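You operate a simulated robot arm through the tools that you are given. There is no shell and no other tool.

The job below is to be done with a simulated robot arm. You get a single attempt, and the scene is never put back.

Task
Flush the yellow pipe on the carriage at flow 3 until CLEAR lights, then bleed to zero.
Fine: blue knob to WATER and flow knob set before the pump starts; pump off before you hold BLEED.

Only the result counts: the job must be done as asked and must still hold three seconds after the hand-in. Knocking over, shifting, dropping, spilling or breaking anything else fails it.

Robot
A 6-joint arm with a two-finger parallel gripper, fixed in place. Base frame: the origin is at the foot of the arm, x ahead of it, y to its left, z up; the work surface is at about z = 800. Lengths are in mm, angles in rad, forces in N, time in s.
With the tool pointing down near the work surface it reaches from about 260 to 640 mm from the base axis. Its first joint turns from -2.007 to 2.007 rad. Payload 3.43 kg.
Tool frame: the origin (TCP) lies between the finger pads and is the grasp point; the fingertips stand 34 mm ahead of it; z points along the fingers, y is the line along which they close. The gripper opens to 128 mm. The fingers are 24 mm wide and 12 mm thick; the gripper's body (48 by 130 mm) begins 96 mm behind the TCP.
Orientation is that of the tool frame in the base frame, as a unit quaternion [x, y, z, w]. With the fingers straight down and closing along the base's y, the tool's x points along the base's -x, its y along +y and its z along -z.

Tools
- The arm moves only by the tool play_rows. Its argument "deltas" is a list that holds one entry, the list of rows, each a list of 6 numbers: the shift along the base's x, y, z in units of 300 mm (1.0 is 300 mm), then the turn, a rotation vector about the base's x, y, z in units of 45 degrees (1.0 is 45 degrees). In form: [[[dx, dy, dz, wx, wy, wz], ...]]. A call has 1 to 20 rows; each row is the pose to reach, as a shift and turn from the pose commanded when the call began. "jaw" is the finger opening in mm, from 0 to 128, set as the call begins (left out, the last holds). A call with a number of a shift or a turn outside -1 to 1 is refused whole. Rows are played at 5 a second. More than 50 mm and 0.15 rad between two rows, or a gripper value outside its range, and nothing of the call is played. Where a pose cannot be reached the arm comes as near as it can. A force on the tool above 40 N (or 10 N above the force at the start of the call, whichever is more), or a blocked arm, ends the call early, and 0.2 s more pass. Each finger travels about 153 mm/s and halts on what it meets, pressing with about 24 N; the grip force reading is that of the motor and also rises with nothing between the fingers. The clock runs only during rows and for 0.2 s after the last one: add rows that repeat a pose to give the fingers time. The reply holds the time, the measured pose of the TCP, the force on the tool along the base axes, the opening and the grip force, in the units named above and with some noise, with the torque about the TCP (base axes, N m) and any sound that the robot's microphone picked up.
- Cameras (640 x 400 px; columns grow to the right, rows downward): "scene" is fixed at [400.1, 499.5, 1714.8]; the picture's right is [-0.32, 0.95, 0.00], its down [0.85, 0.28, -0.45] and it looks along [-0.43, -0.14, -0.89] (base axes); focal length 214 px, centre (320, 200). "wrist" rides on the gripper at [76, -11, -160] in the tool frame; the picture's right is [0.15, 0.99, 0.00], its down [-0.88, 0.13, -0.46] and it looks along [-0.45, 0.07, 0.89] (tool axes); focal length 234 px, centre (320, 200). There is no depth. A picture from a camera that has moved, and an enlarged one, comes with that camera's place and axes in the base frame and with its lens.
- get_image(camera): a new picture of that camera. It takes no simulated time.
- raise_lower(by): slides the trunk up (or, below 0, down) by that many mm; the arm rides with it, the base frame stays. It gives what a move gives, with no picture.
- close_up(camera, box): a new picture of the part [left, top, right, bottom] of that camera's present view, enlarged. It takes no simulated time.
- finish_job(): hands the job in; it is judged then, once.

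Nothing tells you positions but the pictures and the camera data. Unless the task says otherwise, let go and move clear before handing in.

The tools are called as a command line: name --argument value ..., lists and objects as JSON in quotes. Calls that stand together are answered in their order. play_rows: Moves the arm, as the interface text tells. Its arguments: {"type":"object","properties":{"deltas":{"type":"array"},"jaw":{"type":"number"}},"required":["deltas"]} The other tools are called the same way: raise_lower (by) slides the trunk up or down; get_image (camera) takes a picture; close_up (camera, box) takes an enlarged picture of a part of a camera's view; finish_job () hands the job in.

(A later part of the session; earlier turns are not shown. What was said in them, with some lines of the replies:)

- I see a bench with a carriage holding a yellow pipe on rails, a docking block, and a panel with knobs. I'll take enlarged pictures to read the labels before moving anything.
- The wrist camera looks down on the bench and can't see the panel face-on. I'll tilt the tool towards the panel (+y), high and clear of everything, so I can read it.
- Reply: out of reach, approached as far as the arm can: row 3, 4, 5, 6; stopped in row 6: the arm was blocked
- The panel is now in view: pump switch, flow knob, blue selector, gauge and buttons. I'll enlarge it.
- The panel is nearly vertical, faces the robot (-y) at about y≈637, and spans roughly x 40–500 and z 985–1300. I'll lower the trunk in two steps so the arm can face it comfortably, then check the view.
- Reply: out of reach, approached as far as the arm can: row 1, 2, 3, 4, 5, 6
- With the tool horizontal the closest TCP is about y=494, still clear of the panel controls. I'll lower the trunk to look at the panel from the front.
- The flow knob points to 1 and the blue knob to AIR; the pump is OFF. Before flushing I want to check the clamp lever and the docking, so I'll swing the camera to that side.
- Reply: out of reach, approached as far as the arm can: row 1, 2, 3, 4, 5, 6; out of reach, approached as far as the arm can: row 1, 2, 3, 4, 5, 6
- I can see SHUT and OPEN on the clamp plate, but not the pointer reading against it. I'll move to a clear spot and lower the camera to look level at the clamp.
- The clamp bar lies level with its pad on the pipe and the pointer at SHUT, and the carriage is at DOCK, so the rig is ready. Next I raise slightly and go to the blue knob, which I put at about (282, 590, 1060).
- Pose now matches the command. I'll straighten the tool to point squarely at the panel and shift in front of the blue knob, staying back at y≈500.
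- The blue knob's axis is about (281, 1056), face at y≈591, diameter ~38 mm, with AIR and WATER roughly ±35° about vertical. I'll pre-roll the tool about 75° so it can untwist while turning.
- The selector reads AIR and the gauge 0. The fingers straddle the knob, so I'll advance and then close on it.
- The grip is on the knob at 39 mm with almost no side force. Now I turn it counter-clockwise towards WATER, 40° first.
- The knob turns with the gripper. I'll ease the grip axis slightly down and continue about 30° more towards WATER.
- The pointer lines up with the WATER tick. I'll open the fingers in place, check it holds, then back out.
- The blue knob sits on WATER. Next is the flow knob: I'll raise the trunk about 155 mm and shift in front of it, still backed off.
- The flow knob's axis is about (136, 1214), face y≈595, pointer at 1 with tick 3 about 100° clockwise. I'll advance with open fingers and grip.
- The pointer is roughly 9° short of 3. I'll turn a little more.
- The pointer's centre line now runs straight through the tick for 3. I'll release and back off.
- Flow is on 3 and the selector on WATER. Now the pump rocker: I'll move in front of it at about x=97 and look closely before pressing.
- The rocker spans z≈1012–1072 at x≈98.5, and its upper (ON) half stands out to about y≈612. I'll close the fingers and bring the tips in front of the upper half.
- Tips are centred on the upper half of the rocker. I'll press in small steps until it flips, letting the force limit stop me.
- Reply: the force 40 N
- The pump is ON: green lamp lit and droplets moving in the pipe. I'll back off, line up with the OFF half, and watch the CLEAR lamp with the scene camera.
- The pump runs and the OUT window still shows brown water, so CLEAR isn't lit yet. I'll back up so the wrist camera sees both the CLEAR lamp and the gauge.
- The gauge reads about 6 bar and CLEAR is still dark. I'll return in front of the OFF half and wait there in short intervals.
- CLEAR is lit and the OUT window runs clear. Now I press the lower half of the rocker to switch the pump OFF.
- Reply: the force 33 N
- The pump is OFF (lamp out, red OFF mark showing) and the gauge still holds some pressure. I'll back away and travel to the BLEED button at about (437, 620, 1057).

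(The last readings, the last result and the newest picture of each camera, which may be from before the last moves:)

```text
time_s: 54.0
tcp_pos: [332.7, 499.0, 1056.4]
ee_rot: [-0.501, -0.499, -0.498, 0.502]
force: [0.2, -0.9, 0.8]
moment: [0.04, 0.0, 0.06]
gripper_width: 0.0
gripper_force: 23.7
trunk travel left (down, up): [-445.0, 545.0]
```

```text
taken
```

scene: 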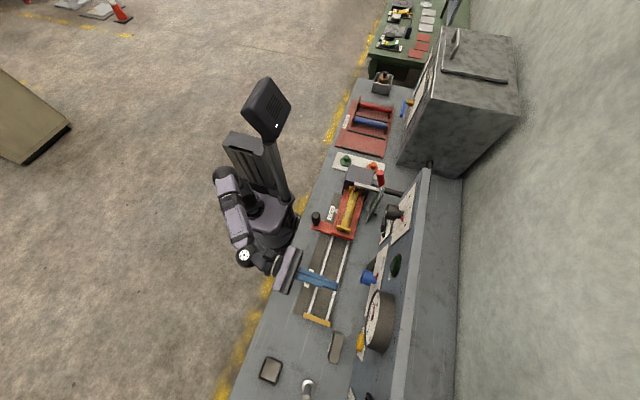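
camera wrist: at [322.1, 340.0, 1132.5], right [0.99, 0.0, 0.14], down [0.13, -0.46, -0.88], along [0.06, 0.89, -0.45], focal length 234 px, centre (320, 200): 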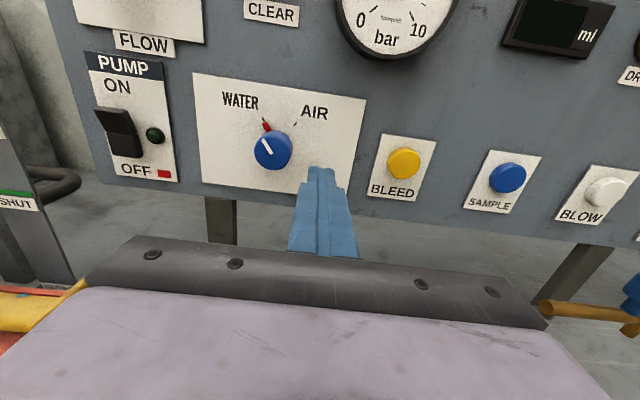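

play_rows --deltas '[[[0.1, 0, 0.002, 0, 0, 0], [0.2, 0, 0.002, 0, 0, 0], [0.3, 0, 0.002, 0, 0, 0], [0.352, 0.05, 0.002, 0, 0, 0], [0.352, 0.1, 0.002, 0, 0, 0], [0.352, 0.15, 0.002, 0, 0, 0], [0.352, 0.19, 0.002, 0, 0, 0], [0.352, 0.19, 0.002, 0, 0, 0]]]'

get_image --camera "wrist"

close_up --camera "scene" --box '[310, 270, 430, 370]'

```text
time_s: 55.9
tcp_pos: [438.7, 559.0, 1058.4]
ee_rot: [-0.5, -0.499, -0.499, 0.501]
force: [0.0, 1.0, 0.4]
moment: [0.0, 0.0, -0.01]
gripper_width: 0.0
gripper_force: 23.8
trunk travel left (down, up): [-445.0, 545.0]
```

```text
taken
camera wrist: at [427.3, 399.4, 1133.7], right [0.99, 0.0, 0.14], down [0.13, -0.46, -0.88], along [0.06, 0.89, -0.45], focal length 234 px, centre (320, 200)
```

wrist: 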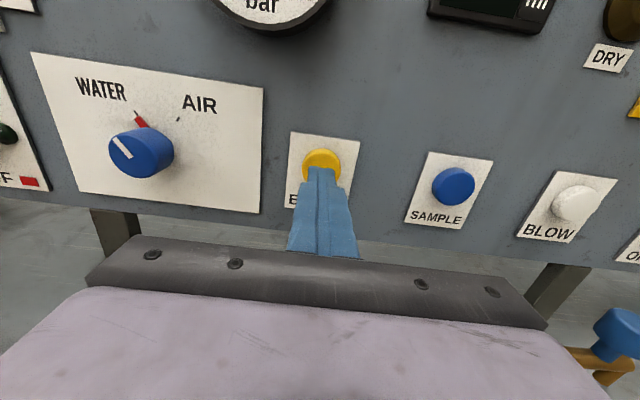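

```text
4.00 times, centred on (370, 320) of scene
camera zoom: at [400.1, 499.5, 1714.8], right [-0.32, 0.95, 0.0], down [0.85, 0.28, -0.45], along [-0.43, -0.14, -0.89], focal length 858 px, centre (120, -280)
```

zoom: 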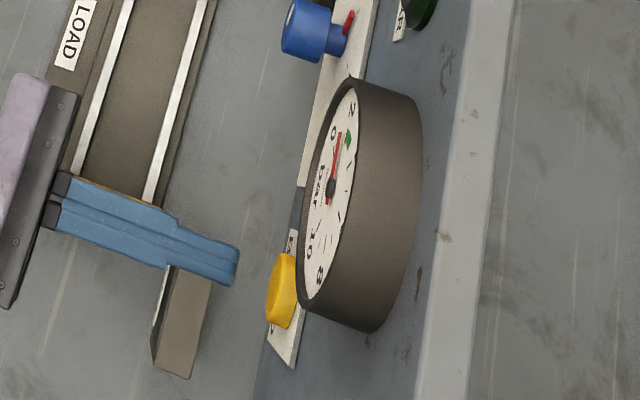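

The gauge reads about 2 bar. My fingertips are centred on BLEED, so I press in steps and hold.

play_rows --deltas '[[[0, 0.04, 0, 0, 0, 0], [0, 0.06, 0, 0, 0, 0], [0, 0.075, 0, 0, 0, 0], [0, 0.085, 0, 0, 0, 0], [0, 0.095, 0, 0, 0, 0], [0, 0.103, 0, 0, 0, 0]]]'

close_up --camera "scene" --box '[310, 270, 430, 370]'

get_image --camera "wrist"

```text
time_s: 57.2
tcp_pos: [437.5, 588.1, 1058.6]
ee_rot: [-0.5, -0.5, -0.499, 0.502]
force: [-0.7, -2.6, -0.3]
moment: [-0.03, 0.0, 0.02]
gripper_width: 0.0
gripper_force: 23.8
trunk travel left (down, up): [-445.0, 545.0]
heard: click
```

```text
4.00 times, centred on (370, 320) of scene
camera zoom: at [400.1, 499.5, 1714.8], right [-0.32, 0.95, 0.0], down [0.85, 0.28, -0.45], along [-0.43, -0.14, -0.89], focal length 858 px, centre (120, -280)
```

zoom: 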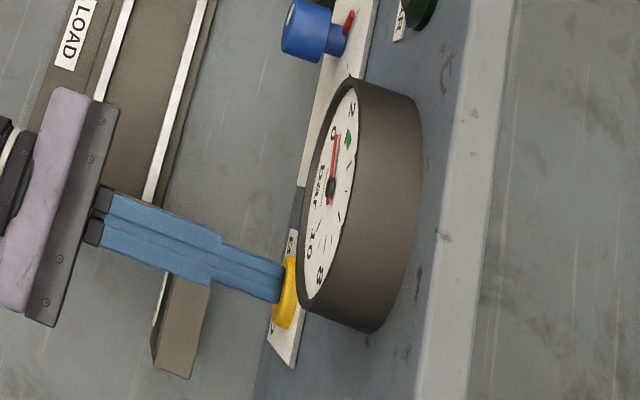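

```text
taken
camera wrist: at [427.1, 428.9, 1133.6], right [0.99, 0.0, 0.14], down [0.13, -0.45, -0.88], along [0.06, 0.89, -0.45], focal length 234 px, centre (320, 200)
```

wrist: 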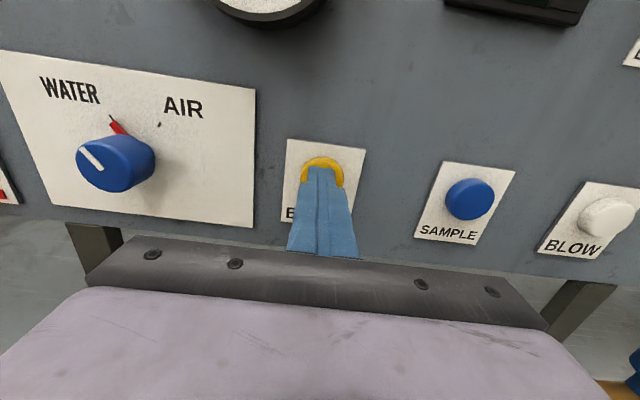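

BLEED clicked and the needle is falling. I'll keep holding and re-check the gauge.

play_rows --deltas '[[[0, 0.004, 0, 0, 0, 0], [0, 0.004, 0, 0, 0, 0], [0, 0.004, 0, 0, 0, 0], [0, 0.004, 0, 0, 0, 0], [0, 0.004, 0, 0, 0, 0], [0, 0.004, 0, 0, 0, 0], [0, 0.004, 0, 0, 0, 0], [0, 0.004, 0, 0, 0, 0], [0, 0.004, 0, 0, 0, 0], [0, 0.004, 0, 0, 0, 0]]]'

close_up --camera "scene" --box '[350, 280, 410, 350]'

```text
time_s: 59.5
tcp_pos: [437.6, 589.0, 1058.3]
ee_rot: [-0.501, -0.498, -0.499, 0.501]
force: [-0.2, -2.7, 1.4]
moment: [0.05, -0.03, -0.02]
gripper_width: 0.2
gripper_force: 24.0
trunk travel left (down, up): [-445.0, 545.0]
```

```text
5.71 times, centred on (380, 315) of scene
camera zoom: at [400.1, 499.5, 1714.8], right [-0.32, 0.95, 0.0], down [0.85, 0.28, -0.45], along [-0.43, -0.14, -0.89], focal length 1226 px, centre (-23, -457)
```

zoom: 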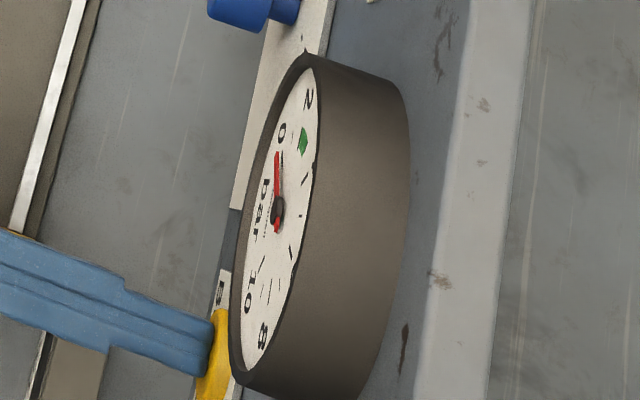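

The needle looks to be at 0. I'll hold two more seconds to be sure, then check again.

play_rows --deltas '[[[0, 0, 0, 0, 0, 0], [0, 0, 0, 0, 0, 0], [0, 0, 0, 0, 0, 0], [0, 0, 0, 0, 0, 0], [0, 0, 0, 0, 0, 0], [0, 0, 0, 0, 0, 0], [0, 0, 0, 0, 0, 0], [0, 0, 0, 0, 0, 0], [0, 0, 0, 0, 0, 0], [0, 0, 0, 0, 0, 0]]]'

close_up --camera "scene" --box '[350, 280, 410, 350]'

```text
time_s: 61.6
tcp_pos: [438.1, 590.4, 1058.6]
ee_rot: [0.501, 0.499, 0.5, -0.5]
force: [0.2, -3.1, 1.5]
moment: [0.02, 0.03, -0.03]
gripper_width: 0.0
gripper_force: 23.7
trunk travel left (down, up): [-445.0, 545.0]
```

```text
5.71 times, centred on (380, 315) of scene
camera zoom: at [400.1, 499.5, 1714.8], right [-0.32, 0.95, 0.0], down [0.85, 0.28, -0.45], along [-0.43, -0.14, -0.89], focal length 1226 px, centre (-23, -457)
```

zoom: 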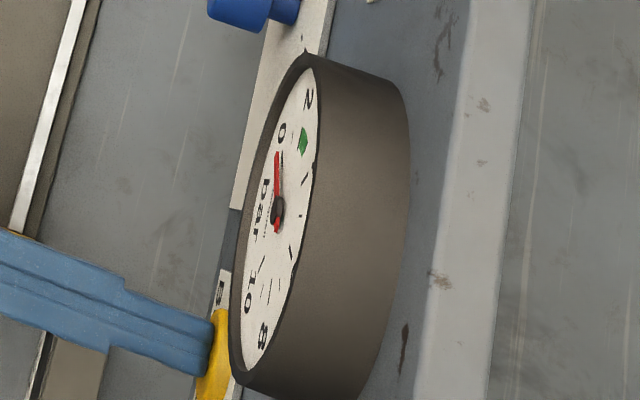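

The needle is steady at 0. I'll release BLEED, back off straight, and lift to inspect the whole panel.

play_rows --deltas '[[[0, -0.06, 0, 0, 0, 0], [0, -0.15, 0, 0, 0, 0], [0, -0.25, 0, 0, 0, 0], [0, -0.3, 0, 0, 0, 0], [0, -0.3, 0, 0, 0, 0]]]'

raise_lower --by 150

play_rows --deltas '[[[-0.15, 0, 0, 0, 0, 0], [-0.3, 0, 0, 0, 0, 0], [-0.45, 0, 0, 0, 0, 0], [-0.6, 0, 0, 0, 0, 0], [-0.75, 0, 0, 0, 0, 0], [-0.75, 0, 0, 0, 0, 0]]]'

get_image --camera "wrist"

get_image --camera "scene"

```text
time_s: 62.9
tcp_pos: [439.2, 498.7, 1058.8]
ee_rot: [-0.5, -0.499, -0.499, 0.501]
force: [0.6, 0.6, -0.7]
moment: [-0.01, -0.01, 0.03]
gripper_width: 0.0
gripper_force: 24.6
trunk travel left (down, up): [-445.0, 545.0]
```

```text
time_s: 64.6
tcp_pos: [440.4, 500.1, 1208.2]
ee_rot: [-0.5, -0.5, -0.499, 0.501]
force: [-0.3, -0.2, -0.9]
moment: [0.02, -0.01, -0.01]
gripper_width: 0.0
gripper_force: 23.9
trunk travel left (down, up): [-595.0, 395.0]
```

```text
time_s: 66.0
tcp_pos: [213.1, 498.5, 1206.5]
ee_rot: [-0.5, -0.499, -0.498, 0.502]
force: [-0.9, -0.7, 0.6]
moment: [-0.02, -0.01, -0.05]
gripper_width: 0.0
gripper_force: 23.5
trunk travel left (down, up): [-595.0, 395.0]
```

```text
taken
camera wrist: at [201.2, 339.7, 1282.2], right [0.99, 0.0, 0.14], down [0.13, -0.46, -0.88], along [0.06, 0.89, -0.45], focal length 234 px, centre (320, 200)
```

wrist: 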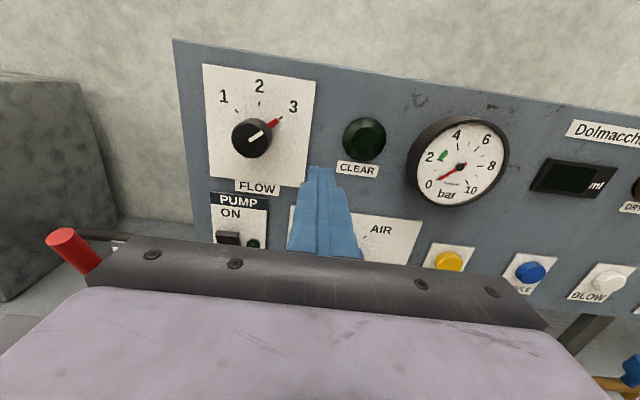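

```text
taken
```

scene: 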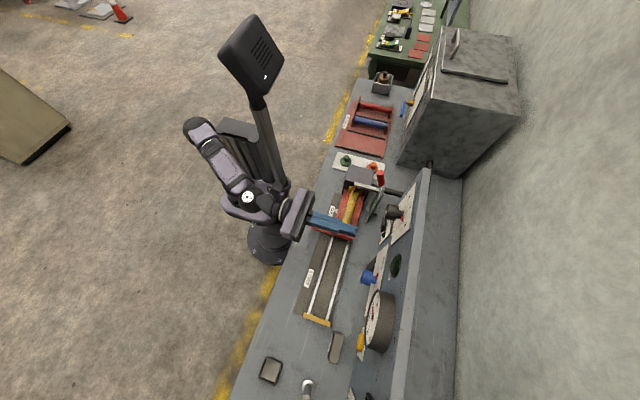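

close_up --camera "wrist" --box '[340, 90, 520, 220]'

close_up --camera "scene" --box '[300, 140, 440, 370]'

close_up --camera "scene" --box '[300, 140, 420, 240]'

```text
3.08 times, centred on (430, 155) of wrist
camera zoom: at [201.2, 339.7, 1282.2], right [0.99, 0.0, 0.14], down [0.13, -0.46, -0.88], along [0.06, 0.89, -0.45], focal length 720 px, centre (-18, 338)
```

zoom: 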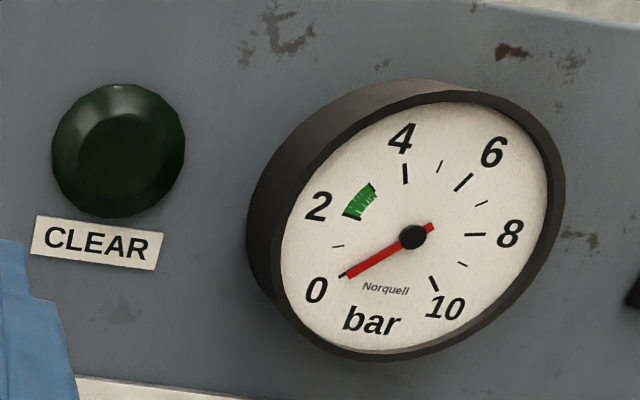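

```text
1.74 times, centred on (370, 255) of scene
camera zoom: at [400.1, 499.5, 1714.8], right [-0.32, 0.95, 0.0], down [0.85, 0.28, -0.45], along [-0.43, -0.14, -0.89], focal length 373 px, centre (233, 104)
```

zoom: 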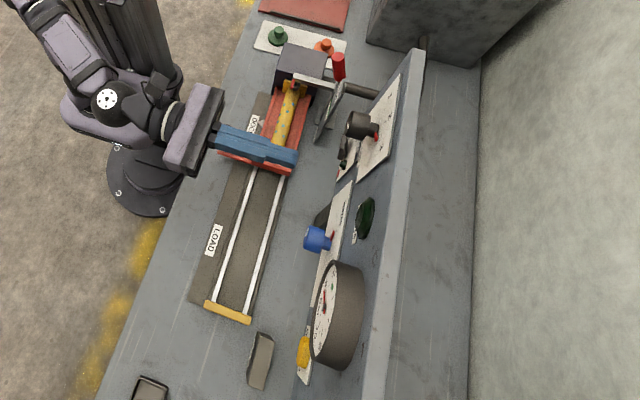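

```text
4.00 times, centred on (360, 190) of scene
camera zoom: at [400.1, 499.5, 1714.8], right [-0.32, 0.95, 0.0], down [0.85, 0.28, -0.45], along [-0.43, -0.14, -0.89], focal length 858 px, centre (160, 240)
```

zoom: 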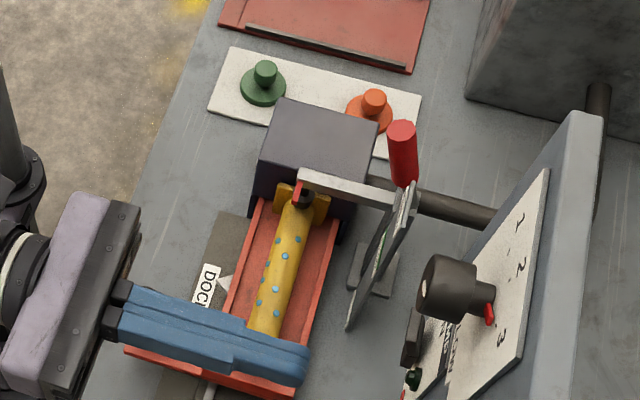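

The gauge reads exactly 0, the pump is OFF, the selector is on WATER and flow is on 3. The yellow pipe, now rinsed, is still docked and clamped. The arm is clear of everything, so I'm handing in.

finish_job

```text
The job is handed in.
```

The yellow pipe has been flushed at flow 3 until CLEAR lit, and the line was then bled to zero. I've handed the job in.

- **Setup:** The carriage was already at DOCK with the clamp shut. I turned the blue knob from AIR to WATER and the flow knob from 1 to 3 before starting the pump.
- **Flush:** I switched the pump on, and the gauge read about 6 bar. CLEAR lit within about four seconds, and the OUT window changed from brown to clear. I then switched the pump off, and CLEAR went dark once it had stopped.
- **Bleed:** With the pump off, I held BLEED for about 4 seconds while the gauge dropped from about 2 bar to 0. It still read 0 several seconds after I let go.

The arm is backed away from the panel. Nothing looked shifted, dropped or spilled in the final pictures.
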